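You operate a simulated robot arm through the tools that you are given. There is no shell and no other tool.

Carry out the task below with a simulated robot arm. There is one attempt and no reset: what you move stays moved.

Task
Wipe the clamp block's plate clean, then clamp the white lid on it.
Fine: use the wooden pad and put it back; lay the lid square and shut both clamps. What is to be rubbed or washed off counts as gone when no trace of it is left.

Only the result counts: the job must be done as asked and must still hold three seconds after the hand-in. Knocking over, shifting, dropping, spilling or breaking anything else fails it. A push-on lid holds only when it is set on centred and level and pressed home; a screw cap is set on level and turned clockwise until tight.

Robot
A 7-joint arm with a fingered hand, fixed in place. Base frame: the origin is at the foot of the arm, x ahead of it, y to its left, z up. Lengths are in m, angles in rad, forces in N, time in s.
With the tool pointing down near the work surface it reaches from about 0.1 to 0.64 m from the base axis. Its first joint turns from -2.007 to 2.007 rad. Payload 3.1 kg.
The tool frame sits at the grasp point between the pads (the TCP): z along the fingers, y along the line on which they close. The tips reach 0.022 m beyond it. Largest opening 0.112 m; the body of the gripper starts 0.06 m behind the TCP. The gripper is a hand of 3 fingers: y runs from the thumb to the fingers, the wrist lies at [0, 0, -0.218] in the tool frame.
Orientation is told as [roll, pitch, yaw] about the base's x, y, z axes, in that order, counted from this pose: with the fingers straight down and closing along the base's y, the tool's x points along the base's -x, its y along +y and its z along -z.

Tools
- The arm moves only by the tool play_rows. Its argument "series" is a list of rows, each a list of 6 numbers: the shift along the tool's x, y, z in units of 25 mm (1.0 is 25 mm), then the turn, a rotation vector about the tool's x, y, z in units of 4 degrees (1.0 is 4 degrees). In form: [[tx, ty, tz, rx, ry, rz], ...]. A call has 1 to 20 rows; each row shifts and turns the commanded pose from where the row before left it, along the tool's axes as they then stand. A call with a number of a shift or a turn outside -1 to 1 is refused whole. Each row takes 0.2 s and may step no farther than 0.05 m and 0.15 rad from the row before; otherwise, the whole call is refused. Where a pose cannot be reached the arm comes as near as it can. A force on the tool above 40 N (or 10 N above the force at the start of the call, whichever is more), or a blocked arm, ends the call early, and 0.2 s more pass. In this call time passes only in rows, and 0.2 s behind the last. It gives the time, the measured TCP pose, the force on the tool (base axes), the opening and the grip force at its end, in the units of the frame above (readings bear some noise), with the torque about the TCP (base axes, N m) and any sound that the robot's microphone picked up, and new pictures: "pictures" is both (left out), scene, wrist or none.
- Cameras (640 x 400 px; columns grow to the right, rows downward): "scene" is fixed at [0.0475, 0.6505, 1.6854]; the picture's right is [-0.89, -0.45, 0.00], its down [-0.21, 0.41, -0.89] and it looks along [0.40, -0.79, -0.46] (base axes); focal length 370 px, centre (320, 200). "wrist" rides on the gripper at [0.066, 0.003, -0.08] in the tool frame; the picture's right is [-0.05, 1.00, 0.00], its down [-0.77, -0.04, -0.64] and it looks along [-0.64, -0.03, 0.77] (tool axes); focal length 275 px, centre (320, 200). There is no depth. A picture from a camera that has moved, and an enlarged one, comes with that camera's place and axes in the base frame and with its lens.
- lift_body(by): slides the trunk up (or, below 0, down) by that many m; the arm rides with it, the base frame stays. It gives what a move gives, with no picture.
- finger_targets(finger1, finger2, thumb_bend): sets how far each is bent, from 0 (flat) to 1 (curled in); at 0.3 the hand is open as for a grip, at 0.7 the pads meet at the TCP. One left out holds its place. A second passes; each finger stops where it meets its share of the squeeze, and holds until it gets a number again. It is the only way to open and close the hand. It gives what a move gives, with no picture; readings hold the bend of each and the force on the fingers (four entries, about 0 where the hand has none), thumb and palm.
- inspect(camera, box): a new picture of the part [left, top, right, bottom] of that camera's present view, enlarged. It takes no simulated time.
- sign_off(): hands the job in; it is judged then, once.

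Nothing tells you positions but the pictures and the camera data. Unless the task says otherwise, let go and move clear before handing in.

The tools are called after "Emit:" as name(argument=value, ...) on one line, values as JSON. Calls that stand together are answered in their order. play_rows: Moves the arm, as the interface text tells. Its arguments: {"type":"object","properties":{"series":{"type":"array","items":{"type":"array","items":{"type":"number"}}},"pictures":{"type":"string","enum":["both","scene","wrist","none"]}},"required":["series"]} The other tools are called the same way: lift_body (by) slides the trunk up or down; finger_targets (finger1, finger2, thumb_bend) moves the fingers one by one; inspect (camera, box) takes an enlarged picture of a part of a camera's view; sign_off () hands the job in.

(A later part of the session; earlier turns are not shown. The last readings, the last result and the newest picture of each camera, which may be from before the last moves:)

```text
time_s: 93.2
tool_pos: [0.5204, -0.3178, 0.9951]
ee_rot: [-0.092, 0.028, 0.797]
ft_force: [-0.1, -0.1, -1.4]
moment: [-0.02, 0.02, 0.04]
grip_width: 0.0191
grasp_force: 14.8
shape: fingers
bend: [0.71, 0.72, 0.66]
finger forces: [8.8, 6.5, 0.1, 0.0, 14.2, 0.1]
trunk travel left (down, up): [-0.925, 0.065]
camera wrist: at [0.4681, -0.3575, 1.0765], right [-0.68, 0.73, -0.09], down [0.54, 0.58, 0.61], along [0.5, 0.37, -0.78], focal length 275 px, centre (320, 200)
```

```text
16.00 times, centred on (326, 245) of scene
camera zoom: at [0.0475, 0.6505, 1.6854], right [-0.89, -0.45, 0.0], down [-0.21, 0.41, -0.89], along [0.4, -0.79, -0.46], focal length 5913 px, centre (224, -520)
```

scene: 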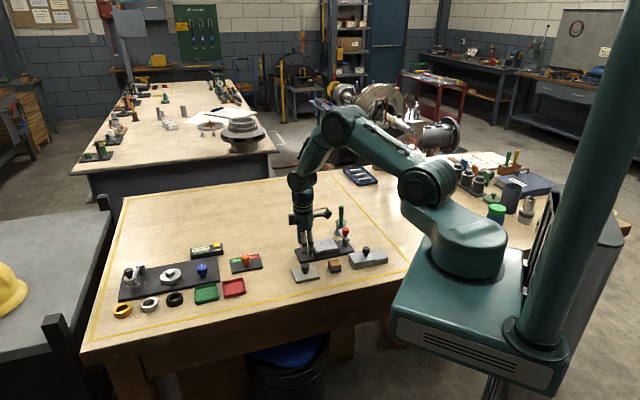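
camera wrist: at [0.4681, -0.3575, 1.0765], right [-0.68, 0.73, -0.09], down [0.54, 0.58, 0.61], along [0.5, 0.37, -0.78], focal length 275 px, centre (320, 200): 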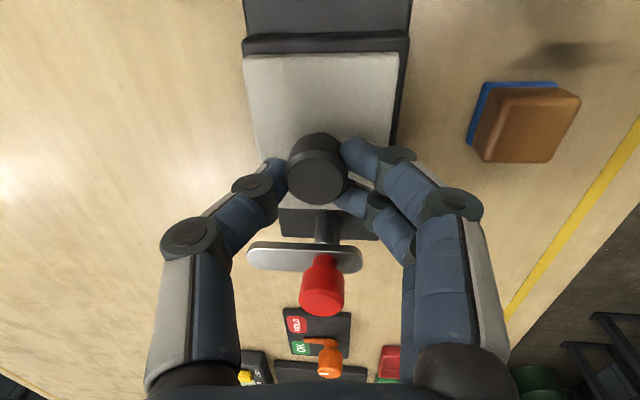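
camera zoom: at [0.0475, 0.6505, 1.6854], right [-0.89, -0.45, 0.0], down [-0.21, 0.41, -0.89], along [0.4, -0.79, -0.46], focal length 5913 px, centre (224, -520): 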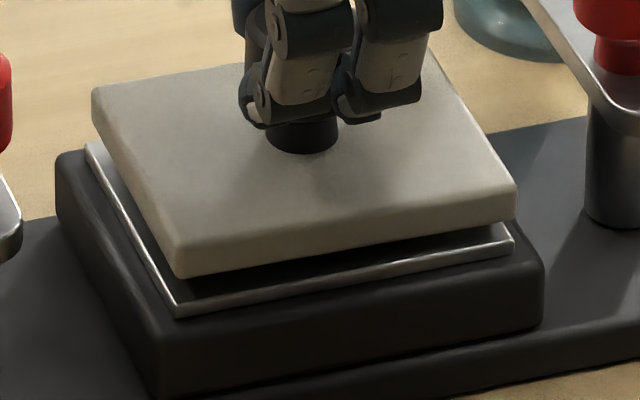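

Emit:
play_rows(series=[[-0.054, 0.018, 0.18, 0, 0, 0], [0, 0, 0, 0, 0, 0], [0, 0, 0, 0, 0, 0], [0, 0, 0, 0, 0, 0]], pictures="none")

Emit:
inspect(camera="wrist", box=[220, 20, 420, 140])

Emit:
inspect(camera="scene", box=[310, 235, 342, 255])

```text
time_s: 94.2
tool_pos: [0.5194, -0.3178, 0.9905]
ee_rot: [-0.092, 0.029, 0.796]
ft_force: [-0.7, 0.0, 0.0]
moment: [0.02, 0.01, 0.0]
grip_width: 0.0189
grasp_force: 15.1
shape: fingers
bend: [0.71, 0.72, 0.66]
finger forces: [9.3, 6.5, 0.0, 0.0, 14.6, 0.1]
trunk travel left (down, up): [-0.925, 0.065]
```

```text
3.20 times, centred on (320, 80) of wrist
camera zoom: at [0.4682, -0.3566, 1.072], right [-0.68, 0.73, -0.09], down [0.54, 0.58, 0.61], along [0.5, 0.37, -0.78], focal length 881 px, centre (320, 584)
```

zoom: 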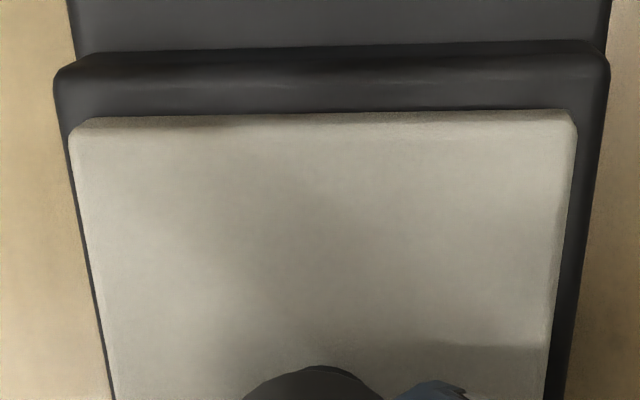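

```text
16.00 times, centred on (326, 245) of scene
camera zoom: at [0.0475, 0.6505, 1.6854], right [-0.89, -0.45, 0.0], down [-0.21, 0.41, -0.89], along [0.4, -0.79, -0.46], focal length 5913 px, centre (224, -520)
```

zoom: 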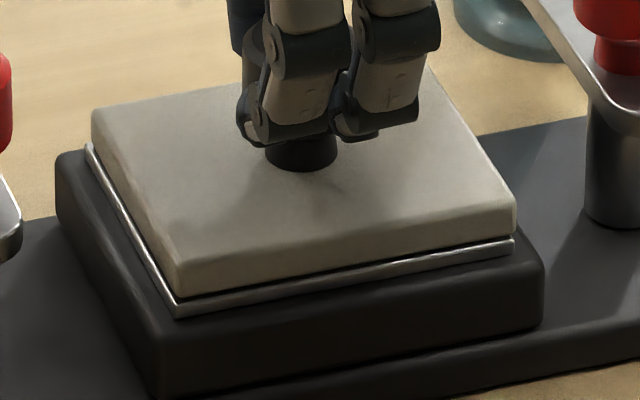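

Emit:
play_rows(series=[[0, 0, -0.06, 0, 0, 0], [-0.045, 0, 0, 0, 0, 0], [0, 0, 0.06, 0, 0, 0], [0, 0, 0.06, 0, 0, 0], [0, 0, 0, 0, 0, 0], [0, 0, 0, 0, 0, 0]], pictures="none")

Emit:
inspect(camera="wrist", box=[220, 20, 420, 140])

Emit:
inspect(camera="scene", box=[310, 235, 342, 255])

```text
time_s: 95.6
tool_pos: [0.5209, -0.3154, 0.9898]
ee_rot: [-0.091, 0.03, 0.795]
ft_force: [0.6, -0.3, 0.9]
moment: [0.0, 0.01, 0.01]
grip_width: 0.019
grasp_force: 15.2
shape: fingers
bend: [0.71, 0.72, 0.66]
finger forces: [9.3, 6.6, 0.1, 0.1, 14.9, 0.0]
trunk travel left (down, up): [-0.925, 0.065]
```

```text
3.20 times, centred on (320, 80) of wrist
camera zoom: at [0.4695, -0.3549, 1.0718], right [-0.68, 0.73, -0.09], down [0.54, 0.58, 0.61], along [0.5, 0.37, -0.78], focal length 881 px, centre (320, 584)
```

zoom: 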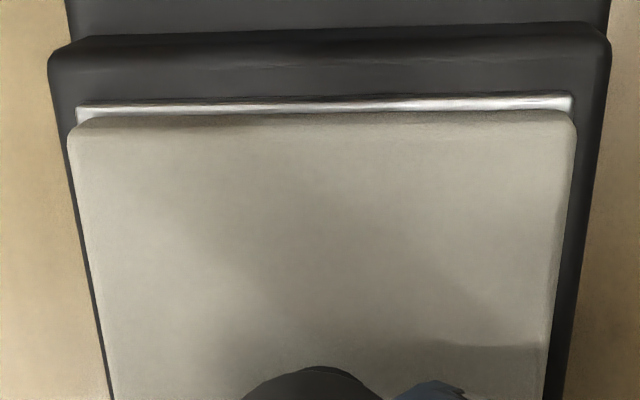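

```text
16.00 times, centred on (326, 245) of scene
camera zoom: at [0.0475, 0.6505, 1.6854], right [-0.89, -0.45, 0.0], down [-0.21, 0.41, -0.89], along [0.4, -0.79, -0.46], focal length 5913 px, centre (224, -520)
```

zoom: 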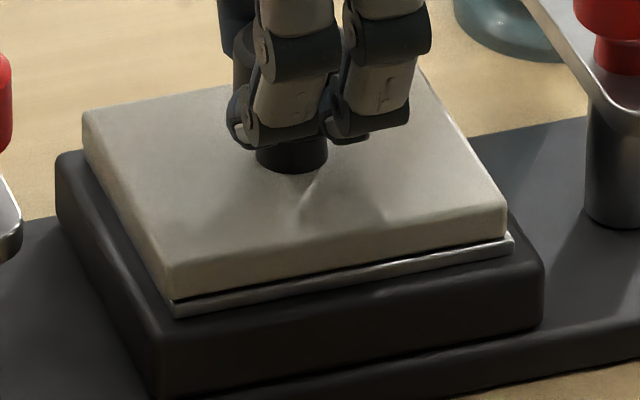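

Emit:
play_rows(series=[[0, 0, -0.06, 0, 0, 0], [0.03, -0.02, 0, 0, 0, 0], [0, 0, 0.06, 0, 0, 0], [0, 0, 0.04, 0, 0, 0], [0, 0, 0, 0, 0, 0], [0, 0, 0, 0, 0, 0]], pictures="none")

Emit:
inspect(camera="wrist", box=[220, 20, 420, 140])

Emit:
inspect(camera="scene", box=[310, 235, 342, 255])

```text
time_s: 97.0
tool_pos: [0.5201, -0.318, 0.9909]
ee_rot: [-0.09, 0.029, 0.796]
ft_force: [1.4, 0.7, 2.1]
moment: [0.03, -0.03, 0.03]
grip_width: 0.0191
grasp_force: 15.8
shape: fingers
bend: [0.71, 0.72, 0.66]
finger forces: [9.0, 7.1, 0.1, 0.0, 14.9, 0.0]
trunk travel left (down, up): [-0.925, 0.065]
```

```text
3.20 times, centred on (320, 80) of wrist
camera zoom: at [0.4689, -0.3568, 1.0718], right [-0.68, 0.73, -0.09], down [0.54, 0.58, 0.61], along [0.5, 0.37, -0.78], focal length 881 px, centre (320, 584)
```

zoom: 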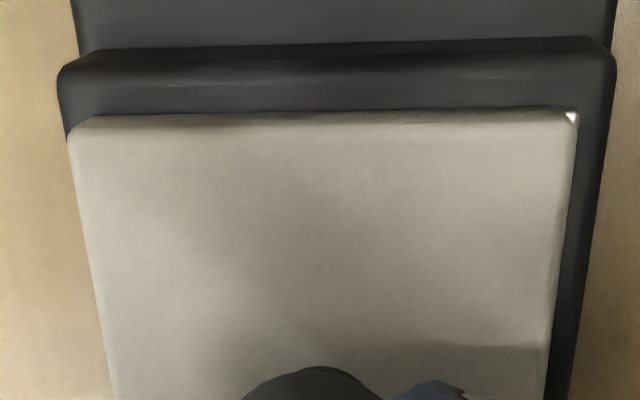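

```text
16.00 times, centred on (326, 245) of scene
camera zoom: at [0.0475, 0.6505, 1.6854], right [-0.89, -0.45, 0.0], down [-0.21, 0.41, -0.89], along [0.4, -0.79, -0.46], focal length 5913 px, centre (224, -520)
```

zoom: 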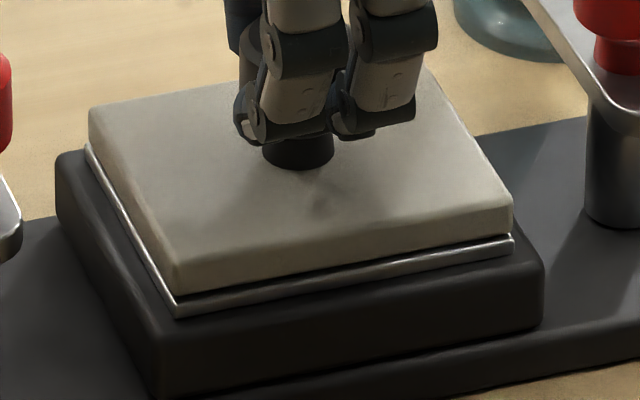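

The lid lines up with the plate to within about 1 mm and is touching. I'll press it lightly level and release.

Emit:
play_rows(series=[[0, 0, 0.04, 0, 0, 0], [0, 0, 0, 0, 0, 0]], pictures="none")

Emit:
finger_targets(finger1=0.46, finger2=0.46, thumb_bend=0.46)

Emit:
inspect(camera="wrist", box=[220, 20, 420, 220])

Emit:
inspect(camera="scene", box=[310, 235, 342, 255])

```text
time_s: 97.6
tool_pos: [0.52, -0.3177, 0.9904]
ee_rot: [-0.091, 0.03, 0.795]
ft_force: [1.7, 1.0, 7.7]
moment: [-0.06, -0.05, 0.02]
grip_width: 0.0188
grasp_force: 16.4
shape: fingers
bend: [0.71, 0.72, 0.66]
finger forces: [9.3, 7.4, 0.1, 0.1, 15.8, 0.0]
trunk travel left (down, up): [-0.925, 0.065]
```

```text
time_s: 98.6
tool_pos: [0.5196, -0.3181, 0.9883]
ee_rot: [-0.09, 0.029, 0.795]
ft_force: [0.2, 0.0, 0.1]
moment: [-0.01, 0.01, -0.02]
grip_width: 0.0658
grasp_force: 0.1
shape: fingers
bend: [0.46, 0.46, 0.46]
finger forces: [0.1, 0.1, 0.1, 0.0, 0.1, 0.1]
trunk travel left (down, up): [-0.925, 0.065]
```

```text
2.00 times, centred on (320, 120) of wrist
camera zoom: at [0.4686, -0.3568, 1.07], right [-0.68, 0.73, -0.09], down [0.54, 0.58, 0.61], along [0.5, 0.37, -0.78], focal length 551 px, centre (320, 360)
```

zoom: 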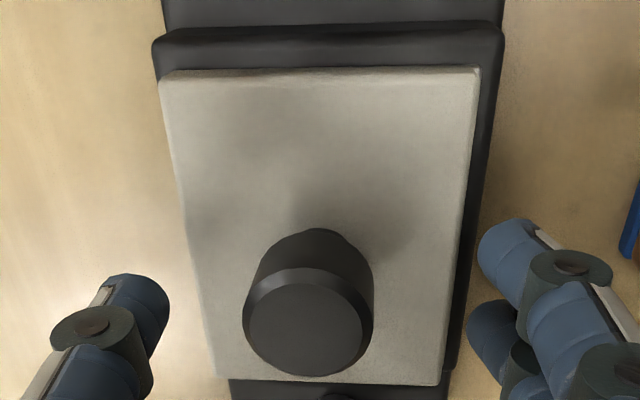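

```text
16.00 times, centred on (326, 245) of scene
camera zoom: at [0.0475, 0.6505, 1.6854], right [-0.89, -0.45, 0.0], down [-0.21, 0.41, -0.89], along [0.4, -0.79, -0.46], focal length 5913 px, centre (224, -520)
```

zoom: 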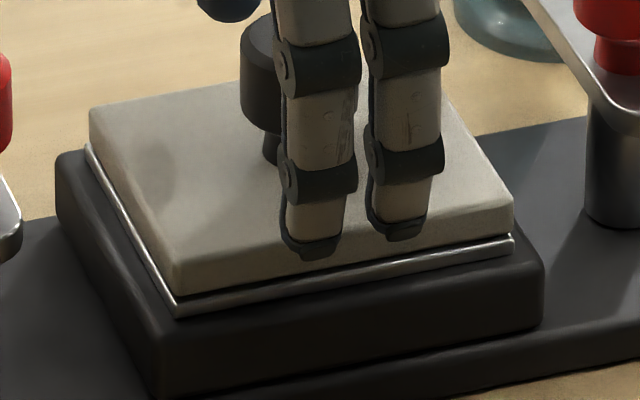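

Emit:
play_rows(series=[[0, 0, -0.6, 0, 0, 0], [0, 0, -0.8, 0, 0, 0], [0, 0, -0.8, -0.65, -0.2, 0], [0, 0, -0.8, -0.65, -0.2, 0], [0, 0, 0, 0, 0, 0], [0, 0, 0, 0, 0, 0], [0, 0, 0, 0, 0, 0]], pictures="both")

Emit:
inspect(camera="wrist", box=[220, 10, 420, 170])

Emit:
inspect(camera="scene", box=[295, 220, 365, 265])

```text
time_s: 100.2
tool_pos: [0.5186, -0.312, 1.0628]
ee_rot: [-0.001, 0.003, 0.797]
ft_force: [-0.1, -0.2, 0.6]
moment: [-0.02, 0.01, 0.0]
grip_width: 0.0663
grasp_force: 0.0
shape: fingers
bend: [0.46, 0.46, 0.46]
finger forces: [0.1, 0.1, 0.0, 0.0, 0.0, 0.1]
trunk travel left (down, up): [-0.925, 0.065]
camera wrist: at [0.4711, -0.3577, 1.1428], right [-0.68, 0.73, 0.0], down [0.57, 0.53, 0.63], along [0.46, 0.43, -0.77], focal length 275 px, centre (320, 200)
```

scene: 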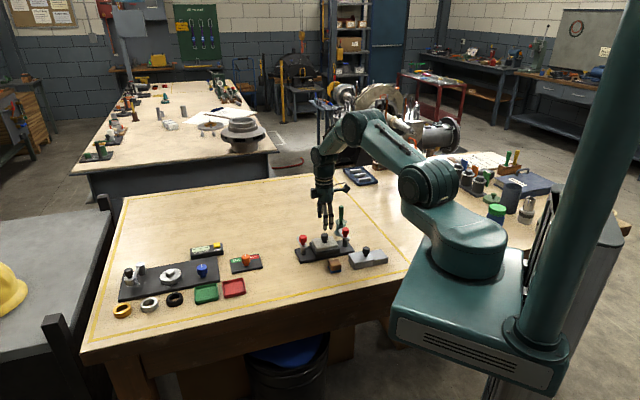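
wrist: 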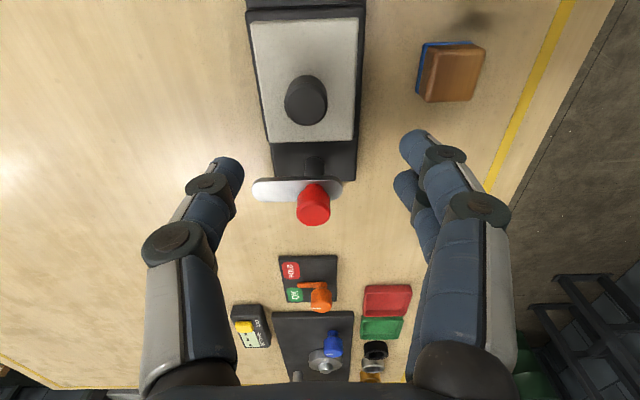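

```text
2.50 times, centred on (320, 90) of wrist
camera zoom: at [0.4711, -0.3577, 1.1428], right [-0.68, 0.73, 0.0], down [0.57, 0.53, 0.63], along [0.46, 0.43, -0.77], focal length 688 px, centre (320, 475)
```

zoom: 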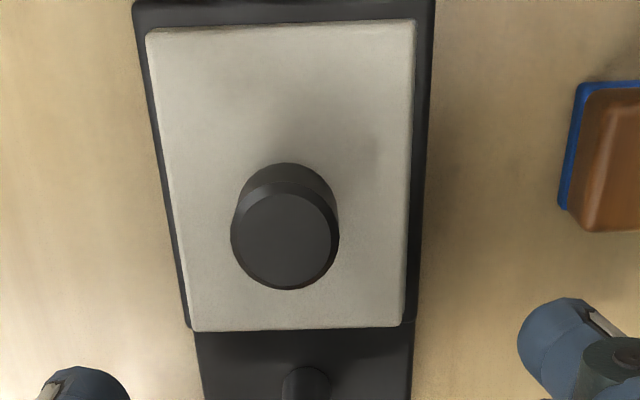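

```text
8.89 times, centred on (330, 242) of scene
camera zoom: at [0.0475, 0.6505, 1.6854], right [-0.89, -0.45, 0.0], down [-0.21, 0.41, -0.89], along [0.4, -0.79, -0.46], focal length 3285 px, centre (231, -178)
```

zoom: 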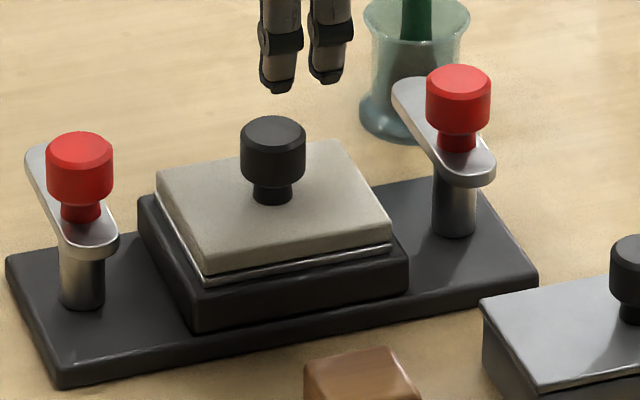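

The lid sits centred (within about 0.7 mm) and square (within about 0.2°). Now the clamps: I'll look closely at their arms relative to the lid's height before working them.

Emit:
inspect(camera="scene", box=[294, 228, 326, 256])

Emit:
inspect(camera="scene", box=[330, 222, 362, 250])

Emit:
inspect(camera="wrist", box=[240, 130, 360, 235])

```text
14.29 times, centred on (310, 242) of scene
camera zoom: at [0.0475, 0.6505, 1.6854], right [-0.89, -0.45, 0.0], down [-0.21, 0.41, -0.89], along [0.4, -0.79, -0.46], focal length 5280 px, centre (463, -400)
```

zoom: 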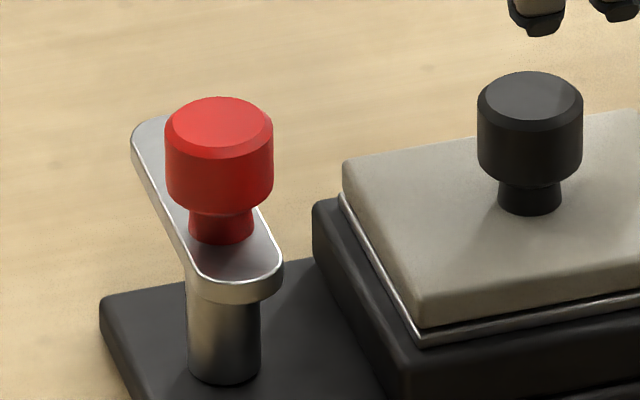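

```text
14.29 times, centred on (346, 236) of scene
camera zoom: at [0.0475, 0.6505, 1.6854], right [-0.89, -0.45, 0.0], down [-0.21, 0.41, -0.89], along [0.4, -0.79, -0.46], focal length 5280 px, centre (-51, -314)
```

zoom: 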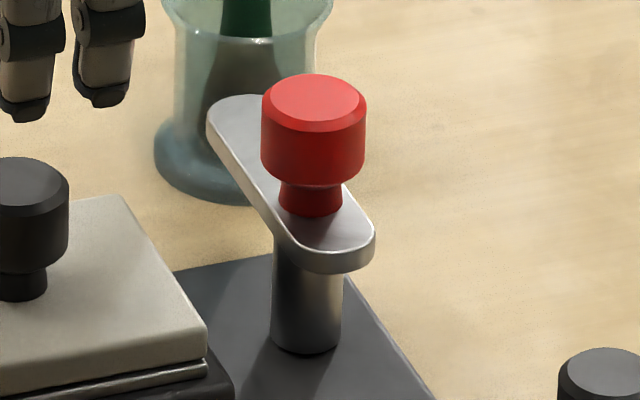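

```text
3.81 times, centred on (300, 182) of wrist
camera zoom: at [0.4711, -0.3577, 1.1428], right [-0.68, 0.73, 0.0], down [0.57, 0.53, 0.63], along [0.46, 0.43, -0.77], focal length 1049 px, centre (396, 267)
```

zoom: 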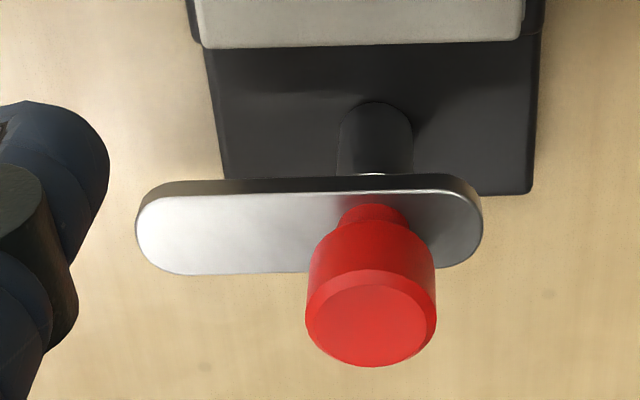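

The clamps are simple pivots: a red knob on the post axis with an arm under it at about lid-top height, both currently swung outward. I'll hover over the far clamp's knob at about (0.577, -0.266).

Emit:
play_rows(series=[[-0.73, -0.087, 0.25, 0, 0, 0], [-0.73, -0.087, 0.25, 0, 0, 0], [-0.73, -0.087, 0.25, 0, 0, 0], [-0.73, -0.087, 0.25, 0, 0, 0], [0, 0, 0, 0, 0, 0], [0, 0, 0, 0, 0, 0], [0, 0, 0, 0, 0, 0]], pictures="both")

Emit:
inspect(camera="wrist", box=[220, 40, 420, 220])

Emit:
inspect(camera="scene", box=[285, 215, 355, 260])

```text
time_s: 101.8
tool_pos: [0.5747, -0.2669, 1.0348]
ee_rot: [0.0, 0.002, 0.798]
ft_force: [0.2, -1.0, 0.4]
moment: [0.0, 0.03, 0.02]
grip_width: 0.0663
grasp_force: 0.0
shape: fingers
bend: [0.46, 0.46, 0.46]
finger forces: [0.1, 0.0, 0.0, 0.0, 0.1, 0.1]
trunk travel left (down, up): [-0.925, 0.065]
camera wrist: at [0.5276, -0.3121, 1.1156], right [-0.68, 0.73, 0.0], down [0.57, 0.53, 0.63], along [0.46, 0.43, -0.77], focal length 275 px, centre (320, 200)
```

scene: 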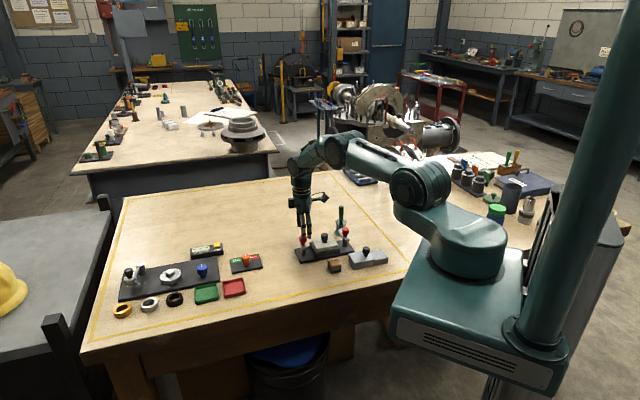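
wrist: 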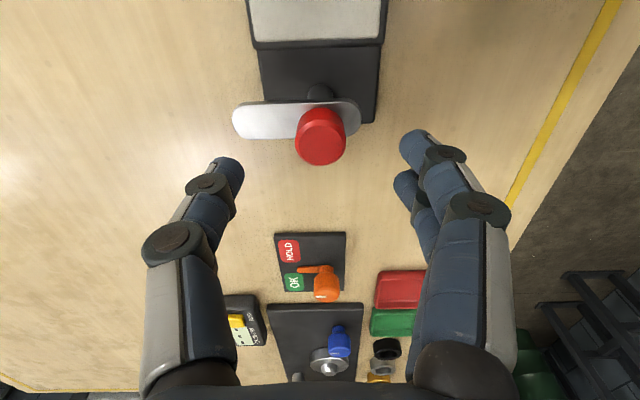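

```text
2.22 times, centred on (320, 130) of wrist
camera zoom: at [0.5276, -0.3121, 1.1156], right [-0.68, 0.73, 0.0], down [0.57, 0.53, 0.63], along [0.46, 0.43, -0.77], focal length 612 px, centre (320, 356)
```

zoom: 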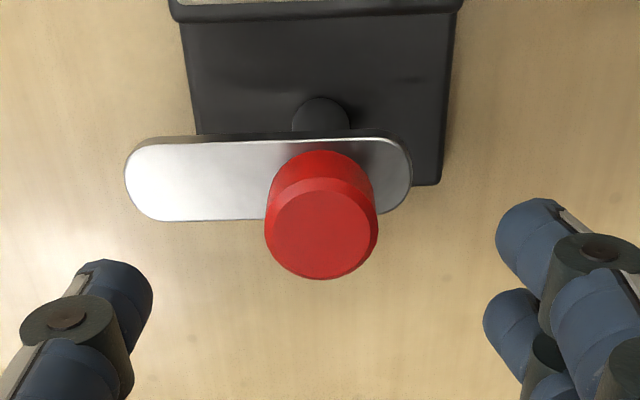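

```text
8.89 times, centred on (320, 238) of scene
camera zoom: at [0.0475, 0.6505, 1.6854], right [-0.89, -0.45, 0.0], down [-0.21, 0.41, -0.89], along [0.4, -0.79, -0.46], focal length 3285 px, centre (320, -133)
```

zoom: 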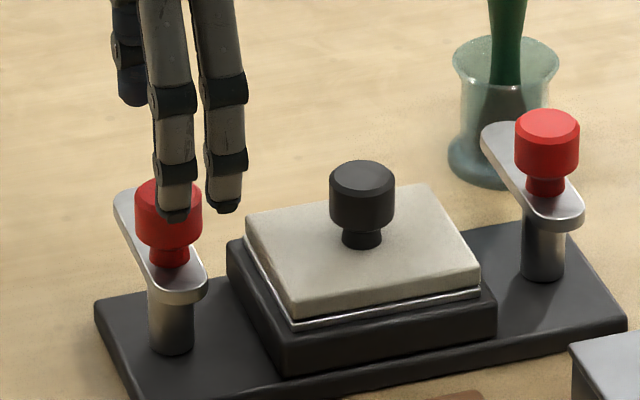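

Emit:
play_rows(series=[[-0.03, 0, 0.5, 0, 0, 0], [0, 0, 0.5, 0, 0, 0], [0, 0, 0.48, 0, 0, 0], [0, 0, 0, 0, 0, 0], [0, 0, 0, 0, 0, 0], [0, 0, 0, 0, 0, 0]], pictures="wrist")

Emit:
inspect(camera="wrist", box=[200, 60, 440, 250])

Emit:
inspect(camera="scene", box=[285, 220, 335, 255])

```text
time_s: 103.2
tool_pos: [0.5761, -0.2658, 1.0011]
ee_rot: [0.0, 0.002, 0.797]
ft_force: [0.7, 0.4, -0.5]
moment: [0.0, -0.02, 0.04]
grip_width: 0.0661
grasp_force: 0.0
shape: fingers
bend: [0.46, 0.46, 0.46]
finger forces: [0.0, 0.0, 0.1, 0.0, 0.1, 0.1]
trunk travel left (down, up): [-0.925, 0.065]
camera wrist: at [0.5288, -0.311, 1.0818], right [-0.68, 0.73, 0.0], down [0.57, 0.53, 0.63], along [0.46, 0.43, -0.77], focal length 275 px, centre (320, 200)
```

wrist: 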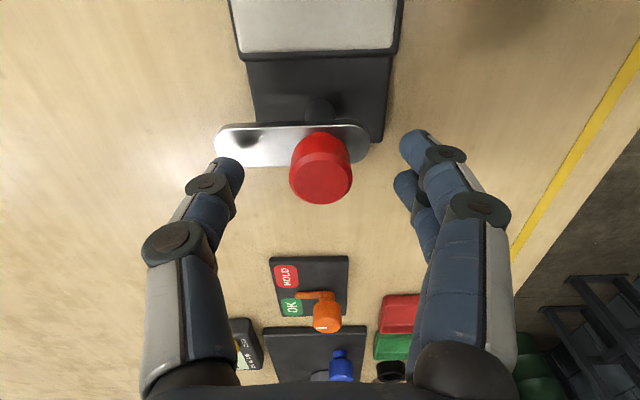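

```text
2.11 times, centred on (320, 155) of wrist
camera zoom: at [0.5288, -0.311, 1.0818], right [-0.68, 0.73, 0.0], down [0.57, 0.53, 0.63], along [0.46, 0.43, -0.77], focal length 580 px, centre (320, 295)
```

zoom: 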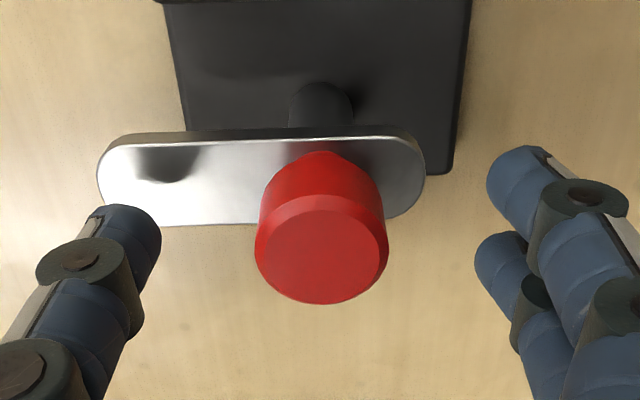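

```text
11.43 times, centred on (310, 238) of scene
camera zoom: at [0.0475, 0.6505, 1.6854], right [-0.89, -0.45, 0.0], down [-0.21, 0.41, -0.89], along [0.4, -0.79, -0.46], focal length 4224 px, centre (434, -229)
```

zoom: 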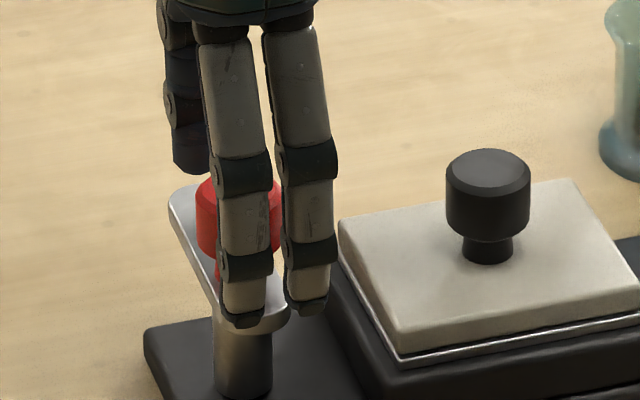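

Emit:
finger_targets(finger1=0.75, finger2=0.75, thumb_bend=0.75)

Emit:
inspect(camera="wrist", box=[200, 60, 440, 250])

```text
time_s: 104.2
tool_pos: [0.577, -0.2655, 1.0019]
ee_rot: [0.0, 0.002, 0.799]
ft_force: [-1.5, 2.0, -7.7]
moment: [-0.06, -0.03, -0.02]
grip_width: 0.0187
grasp_force: 14.2
shape: fingers
bend: [0.69, 0.7, 0.66]
finger forces: [8.4, 6.8, 0.0, 0.0, 12.3, 0.0]
trunk travel left (down, up): [-0.925, 0.065]
```

```text
2.11 times, centred on (320, 155) of wrist
camera zoom: at [0.5291, -0.311, 1.0811], right [-0.68, 0.73, 0.0], down [0.57, 0.53, 0.63], along [0.46, 0.43, -0.77], focal length 580 px, centre (320, 295)
```

zoom: 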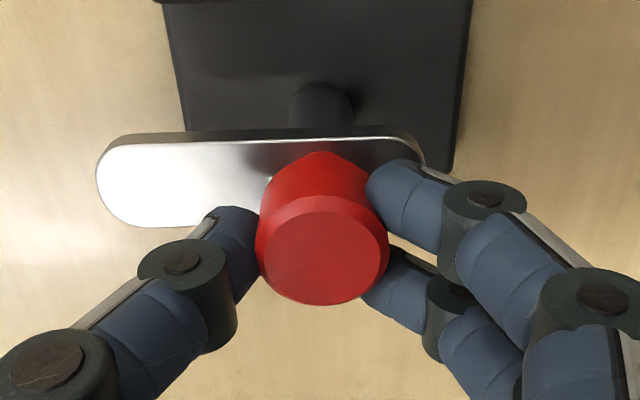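

I've gripped the far clamp's knob. I'll start turning it clockwise from above, to bring its arm over the lid.

Emit:
play_rows(series=[[0, 0, 0.04, 0, 0, 0], [0, 0, 0, 0, 0, 0.5], [0, 0, 0, 0, 0, 0.8], [0, 0, 0, 0, 0, 0.8], [0, 0, 0, 0, 0, 0.8], [0, 0, 0, 0, 0, 0.8], [0, 0, 0, 0, 0, 0]], pictures="wrist")

Emit:
inspect(camera="scene", box=[285, 220, 345, 262])

```text
time_s: 105.8
tool_pos: [0.5764, -0.2653, 1.0008]
ee_rot: [0.0, 0.002, 0.539]
ft_force: [2.9, 2.2, -1.3]
moment: [-0.03, -0.09, 0.02]
grip_width: 0.0186
grasp_force: 15.2
shape: fingers
bend: [0.7, 0.7, 0.67]
finger forces: [8.2, 7.7, 0.0, 0.1, 14.4, 0.0]
trunk travel left (down, up): [-0.925, 0.065]
camera wrist: at [0.5189, -0.2972, 1.0805], right [-0.47, 0.88, 0.0], down [0.68, 0.36, 0.63], along [0.56, 0.3, -0.77], focal length 275 px, centre (320, 200)
```

wrist: 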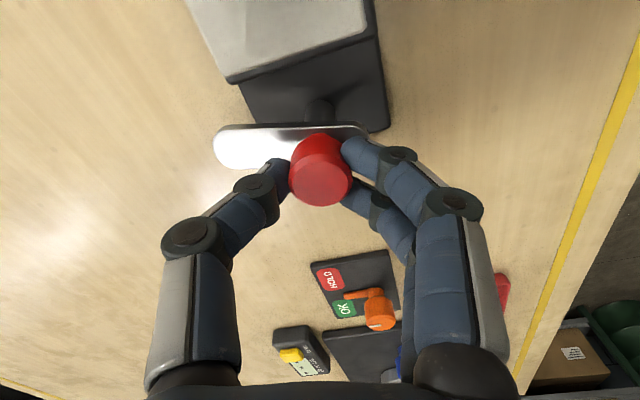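

```text
9.52 times, centred on (315, 241) of scene
camera zoom: at [0.0475, 0.6505, 1.6854], right [-0.89, -0.45, 0.0], down [-0.21, 0.41, -0.89], along [0.4, -0.79, -0.46], focal length 3520 px, centre (368, -190)
```

zoom: 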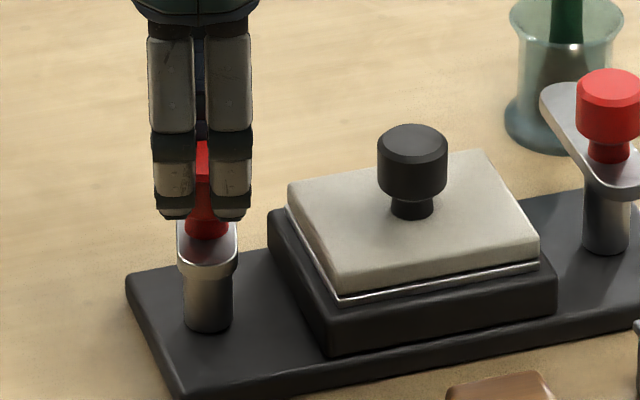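

The arm turns with the knob. Continuing the turn.

Emit:
play_rows(series=[[0, 0, 0, 0, 0, 0.9], [0, 0, 0, 0, 0, 0.9], [0, 0, 0, 0, 0, 0.9], [0, 0, 0, 0, 0, 0.9], [0, 0, 0, 0, 0, 0.9], [0, 0, 0, 0, 0, 0.9], [0, 0, 0, 0, 0, 0.9], [0, 0, 0, 0, 0, 0.9], [0, 0, 0, 0, 0, 0]], pictures="wrist")

Emit:
inspect(camera="scene", box=[285, 220, 345, 262])

```text
time_s: 107.8
tool_pos: [0.5771, -0.265, 0.9996]
ee_rot: [-0.001, 0.001, 0.035]
ft_force: [7.4, -0.7, 0.9]
moment: [-0.06, -0.12, 0.02]
grip_width: 0.0187
grasp_force: 15.8
shape: fingers
bend: [0.7, 0.71, 0.67]
finger forces: [7.3, 8.6, 0.0, 0.0, 15.4, 0.1]
trunk travel left (down, up): [-0.925, 0.065]
camera wrist: at [0.5109, -0.2655, 1.0801], right [0.01, 1.0, 0.0], down [0.77, -0.01, 0.64], along [0.64, -0.01, -0.77], focal length 275 px, centre (320, 200)
```

wrist: 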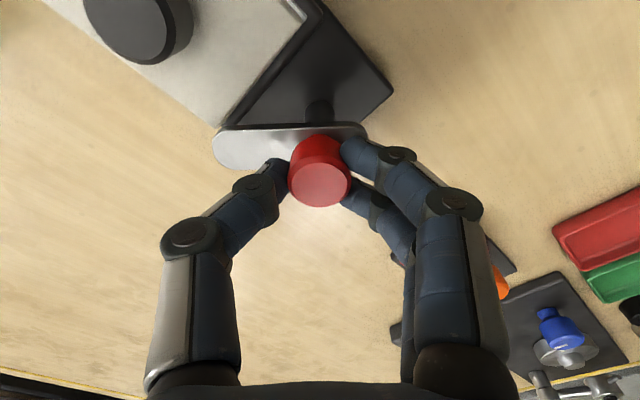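

```text
9.52 times, centred on (315, 241) of scene
camera zoom: at [0.0475, 0.6505, 1.6854], right [-0.89, -0.45, 0.0], down [-0.21, 0.41, -0.89], along [0.4, -0.79, -0.46], focal length 3520 px, centre (368, -190)
```

zoom: 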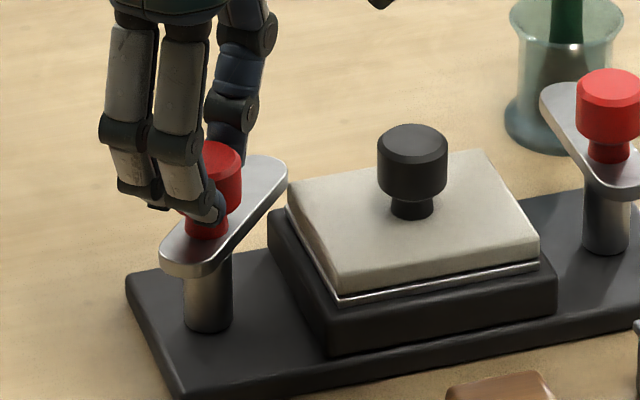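

Emit:
play_rows(series=[[0, 0, 0, 0, 0, 0.7], [0, 0, 0, 0, 0, 0.7], [0, 0, 0, 0, 0, 0.7], [0, 0, 0, 0, 0, 0]], pictures="wrist")

Emit:
inspect(camera="scene", box=[295, 225, 335, 255])

Emit:
inspect(camera="wrist", box=[130, 20, 390, 220])

```text
time_s: 108.8
tool_pos: [0.577, -0.2658, 1.0004]
ee_rot: [-0.001, 0.002, -0.112]
ft_force: [5.5, -2.3, -1.8]
moment: [-0.1, -0.1, -0.01]
grip_width: 0.0187
grasp_force: 15.3
shape: fingers
bend: [0.7, 0.71, 0.67]
finger forces: [7.3, 7.7, 0.0, 0.1, 15.0, 0.0]
trunk travel left (down, up): [-0.925, 0.065]
camera wrist: at [0.5119, -0.2561, 1.0805], right [0.16, 0.99, 0.0], down [0.76, -0.12, 0.63], along [0.63, -0.1, -0.77], focal length 275 px, centre (320, 200)
```

wrist: 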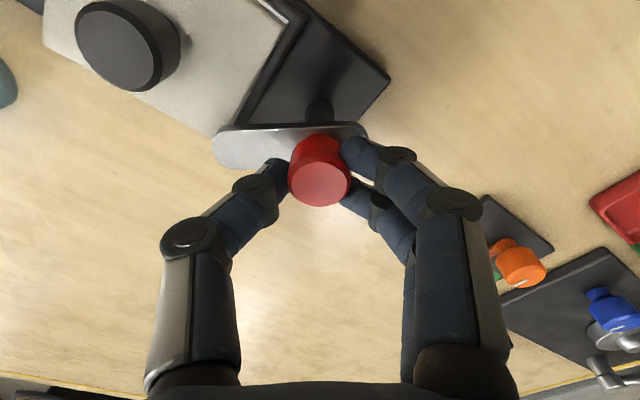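

```text
13.33 times, centred on (315, 240) of scene
camera zoom: at [0.0475, 0.6505, 1.6854], right [-0.89, -0.45, 0.0], down [-0.21, 0.41, -0.89], along [0.4, -0.79, -0.46], focal length 4928 px, centre (387, -333)
```

zoom: 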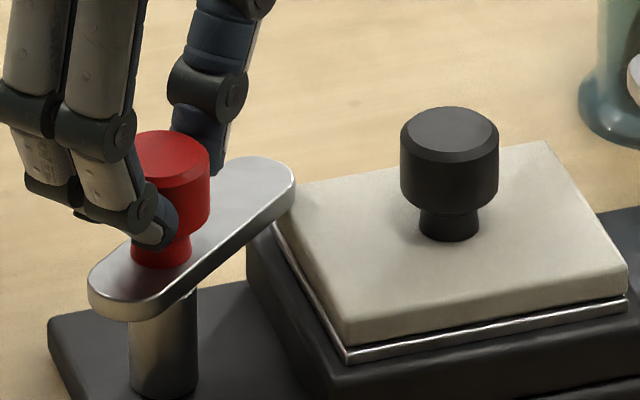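

```text
2.00 times, centred on (260, 120) of wrist
camera zoom: at [0.5119, -0.2561, 1.0805], right [0.16, 0.99, 0.0], down [0.76, -0.12, 0.63], along [0.63, -0.1, -0.77], focal length 551 px, centre (440, 360)
```

zoom: 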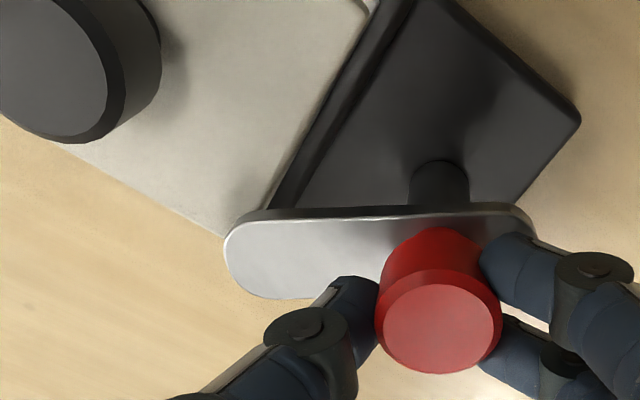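

Emit:
play_rows(series=[[0, 0, 0, 0, 0, 0.6], [0, 0, 0, 0, 0, 0.6], [0, 0, 0, 0, 0, 0.6], [0, 0, 0, 0, 0, 0]], pictures="wrist")

Emit:
inspect(camera="scene", box=[295, 225, 335, 255])

Emit:
inspect(camera="wrist", box=[130, 20, 390, 220])

```text
time_s: 109.8
tool_pos: [0.5761, -0.2663, 1.001]
ee_rot: [0.001, 0.0, -0.237]
ft_force: [5.2, -2.1, -4.7]
moment: [-0.16, -0.01, 0.03]
grip_width: 0.019
grasp_force: 14.5
shape: fingers
bend: [0.7, 0.71, 0.67]
finger forces: [7.0, 7.7, 0.0, 0.0, 14.8, 0.0]
trunk travel left (down, up): [-0.925, 0.065]
camera wrist: at [0.5138, -0.2481, 1.0806], right [0.28, 0.96, 0.0], down [0.74, -0.22, 0.63], along [0.61, -0.18, -0.77], focal length 275 px, centre (320, 200)
```

wrist: 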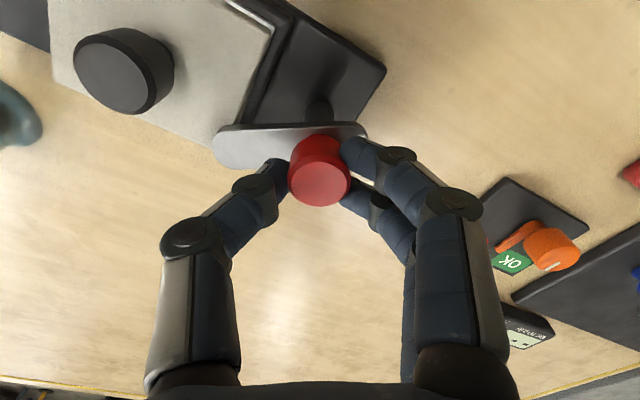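

```text
13.33 times, centred on (315, 240) of scene
camera zoom: at [0.0475, 0.6505, 1.6854], right [-0.89, -0.45, 0.0], down [-0.21, 0.41, -0.89], along [0.4, -0.79, -0.46], focal length 4928 px, centre (387, -333)
```

zoom: 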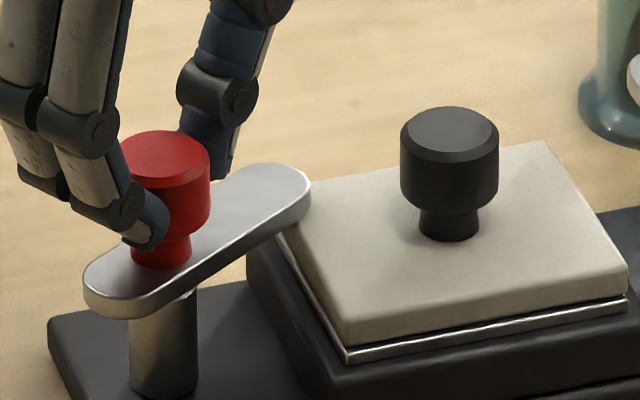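

```text
2.00 times, centred on (260, 120) of wrist
camera zoom: at [0.5138, -0.2481, 1.0806], right [0.28, 0.96, 0.0], down [0.74, -0.22, 0.63], along [0.61, -0.18, -0.77], focal length 551 px, centre (440, 360)
```

zoom: 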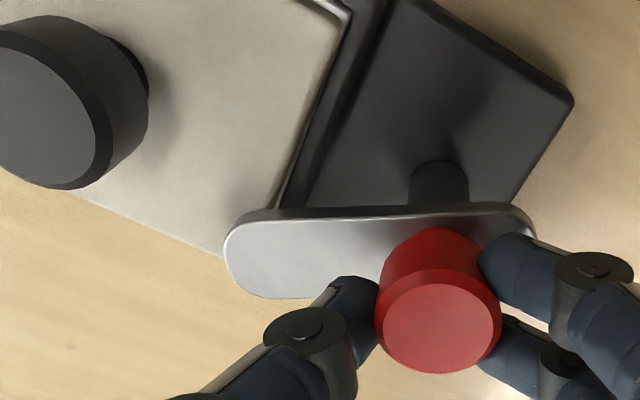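

The arm passes cleanly over the lid, and the lid hasn't moved. Continuing.

Emit:
play_rows(series=[[0, 0, 0, 0, 0, 0.7], [0, 0, 0, 0, 0, 0.7], [0, 0, 0, 0, 0, 0.7], [0, 0, 0, 0, 0, 0.7], [0, 0, 0, 0, 0, 0.7], [0, 0, 0, 0, 0, 0]], pictures="wrist")

Emit:
inspect(camera="scene", box=[295, 225, 335, 255])

```text
time_s: 111.2
tool_pos: [0.5773, -0.2674, 0.9998]
ee_rot: [-0.004, 0.0, -0.481]
ft_force: [7.1, -5.1, 2.8]
moment: [-0.16, -0.01, 0.0]
grip_width: 0.0184
grasp_force: 16.4
shape: fingers
bend: [0.7, 0.71, 0.67]
finger forces: [7.3, 9.2, 0.0, 0.0, 15.9, 0.1]
trunk travel left (down, up): [-0.925, 0.065]
camera wrist: at [0.5199, -0.2334, 1.0799], right [0.5, 0.86, 0.0], down [0.67, -0.39, 0.64], along [0.55, -0.32, -0.77], focal length 275 px, centre (320, 200)
```

wrist: 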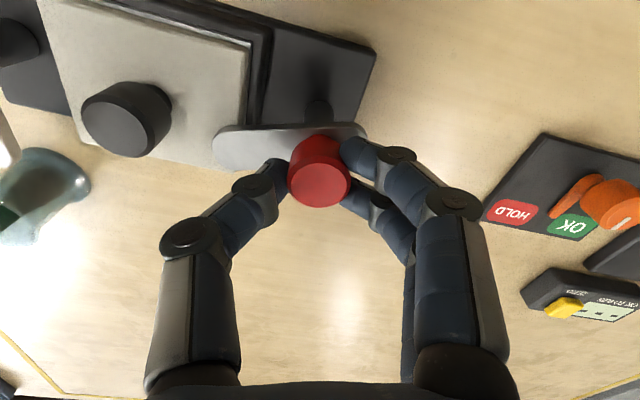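

```text
13.33 times, centred on (315, 240) of scene
camera zoom: at [0.0475, 0.6505, 1.6854], right [-0.89, -0.45, 0.0], down [-0.21, 0.41, -0.89], along [0.4, -0.79, -0.46], focal length 4928 px, centre (387, -333)
```

zoom: 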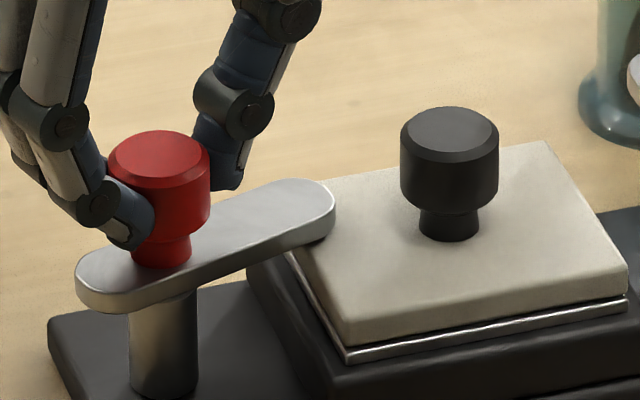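

Emit:
play_rows(series=[[0, 0, 0, 0, 0, 0.7], [0, 0, 0, 0, 0, 0.7], [0, 0, 0, 0, 0, 0.7], [0, 0, 0, 0, 0, 0.7], [0, 0, 0, 0, 0, 0.7], [0, 0, 0, 0, 0, 0]], pictures="wrist")

Emit:
inspect(camera="scene", box=[295, 225, 335, 255])

Emit:
inspect(camera="wrist", box=[40, 0, 400, 220])

```text
time_s: 112.6
tool_pos: [0.5756, -0.2669, 0.999]
ee_rot: [-0.003, 0.001, -0.727]
ft_force: [5.7, -5.5, 1.9]
moment: [-0.16, -0.07, 0.01]
grip_width: 0.0188
grasp_force: 16.7
shape: fingers
bend: [0.7, 0.71, 0.67]
finger forces: [7.3, 9.6, 0.0, 0.1, 15.6, 0.0]
trunk travel left (down, up): [-0.925, 0.065]
camera wrist: at [0.5296, -0.2209, 1.08], right [0.7, 0.72, 0.0], down [0.55, -0.54, 0.63], along [0.45, -0.44, -0.77], focal length 275 px, centre (320, 200)
```

wrist: 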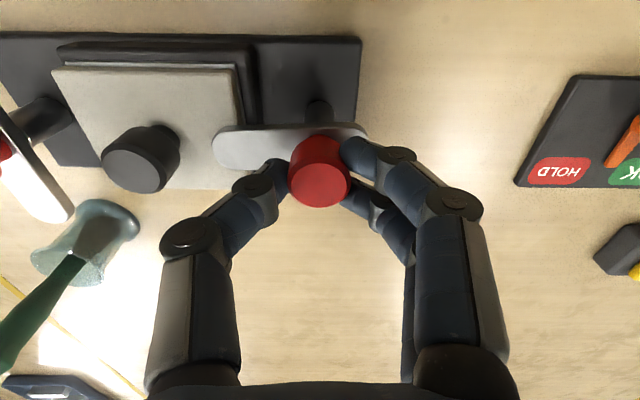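

```text
13.33 times, centred on (315, 240) of scene
camera zoom: at [0.0475, 0.6505, 1.6854], right [-0.89, -0.45, 0.0], down [-0.21, 0.41, -0.89], along [0.4, -0.79, -0.46], focal length 4928 px, centre (387, -333)
```

zoom: 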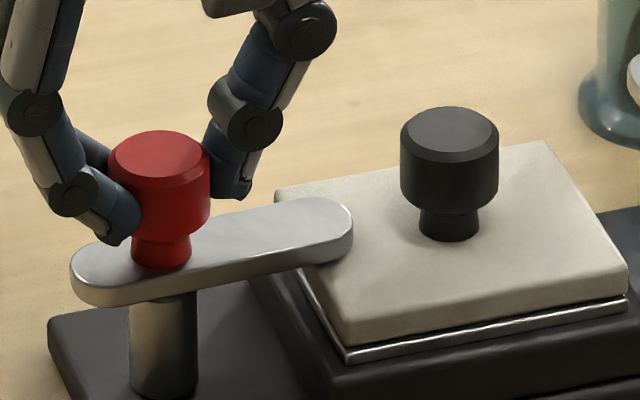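

```text
1.78 times, centred on (220, 110) of wrist
camera zoom: at [0.5296, -0.2209, 1.08], right [0.7, 0.72, 0.0], down [0.55, -0.54, 0.63], along [0.45, -0.44, -0.77], focal length 489 px, centre (498, 360)
```

zoom: 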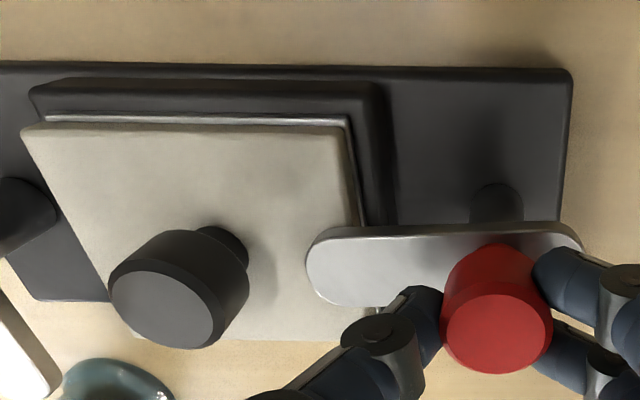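

Emit:
play_rows(series=[[0, 0, 0, 0, 0, 0.35], [0, 0, 0, 0, 0, 0.35], [0, 0, 0, 0, 0, 0]], pictures="wrist")

Emit:
inspect(camera="wrist", box=[40, 0, 400, 220])

```text
time_s: 113.4
tool_pos: [0.5754, -0.2668, 0.999]
ee_rot: [-0.002, 0.002, -0.775]
ft_force: [5.5, -7.7, 1.1]
moment: [-0.23, -0.01, 0.01]
grip_width: 0.0186
grasp_force: 15.7
shape: fingers
bend: [0.7, 0.71, 0.67]
finger forces: [7.0, 9.2, 0.1, 0.0, 15.9, 0.1]
trunk travel left (down, up): [-0.925, 0.065]
camera wrist: at [0.5319, -0.2186, 1.0801], right [0.73, 0.68, 0.0], down [0.53, -0.57, 0.63], along [0.43, -0.47, -0.77], focal length 275 px, centre (320, 200)
```

wrist: 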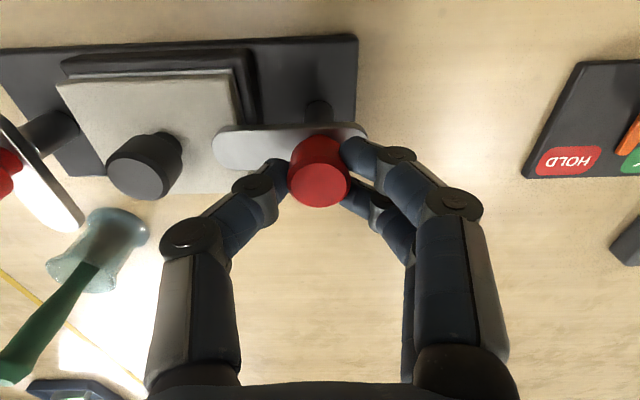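

```text
1.78 times, centred on (220, 110) of wrist
camera zoom: at [0.5319, -0.2186, 1.0801], right [0.73, 0.68, 0.0], down [0.53, -0.57, 0.63], along [0.43, -0.47, -0.77], focal length 489 px, centre (498, 360)
```

zoom: 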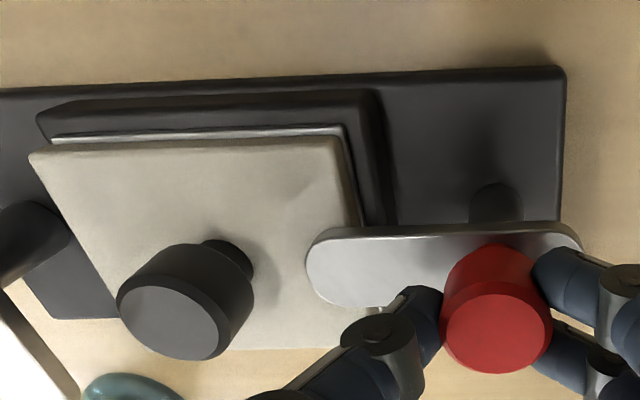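

Emit:
play_rows(series=[[0, 0, 0, 0, 0, 0.3], [0, 0, 0, 0, 0, 0.3], [0, 0, 0, 0, 0, 0]], pictures="none")

Emit:
inspect(camera="wrist", box=[40, 0, 400, 220])

Emit:
inspect(camera="scene", box=[295, 225, 335, 255])

```text
time_s: 114.2
tool_pos: [0.576, -0.2675, 1.0]
ee_rot: [-0.001, 0.002, -0.814]
ft_force: [2.8, -5.4, -2.5]
moment: [-0.09, 0.01, 0.11]
grip_width: 0.0187
grasp_force: 15.5
shape: fingers
bend: [0.7, 0.71, 0.67]
finger forces: [8.1, 7.3, 0.0, 0.0, 15.7, 0.0]
trunk travel left (down, up): [-0.925, 0.065]
```

```text
1.78 times, centred on (220, 110) of wrist
camera zoom: at [0.5341, -0.217, 1.0804], right [0.76, 0.65, 0.0], down [0.5, -0.59, 0.63], along [0.41, -0.48, -0.77], focal length 489 px, centre (498, 360)
```

zoom: 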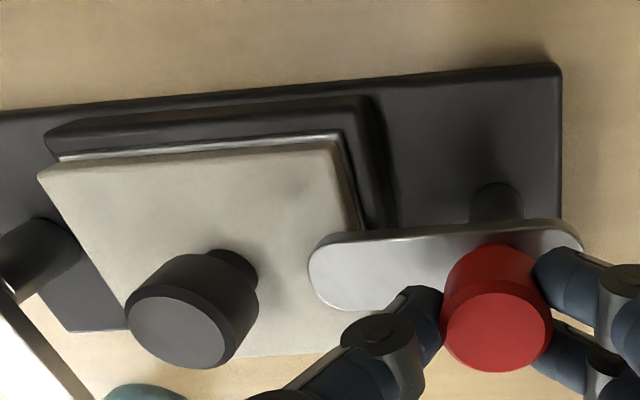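

```text
13.33 times, centred on (315, 240) of scene
camera zoom: at [0.0475, 0.6505, 1.6854], right [-0.89, -0.45, 0.0], down [-0.21, 0.41, -0.89], along [0.4, -0.79, -0.46], focal length 4928 px, centre (387, -333)
```

zoom: 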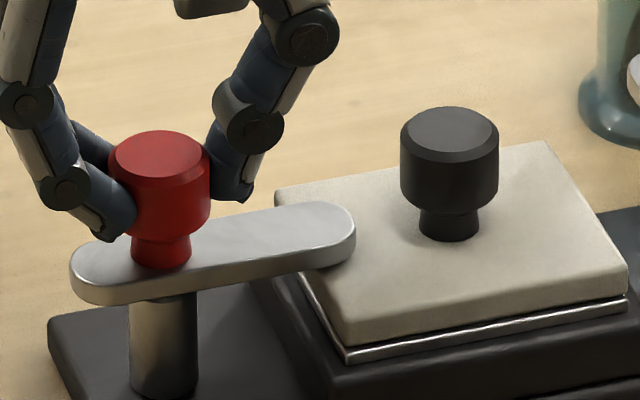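

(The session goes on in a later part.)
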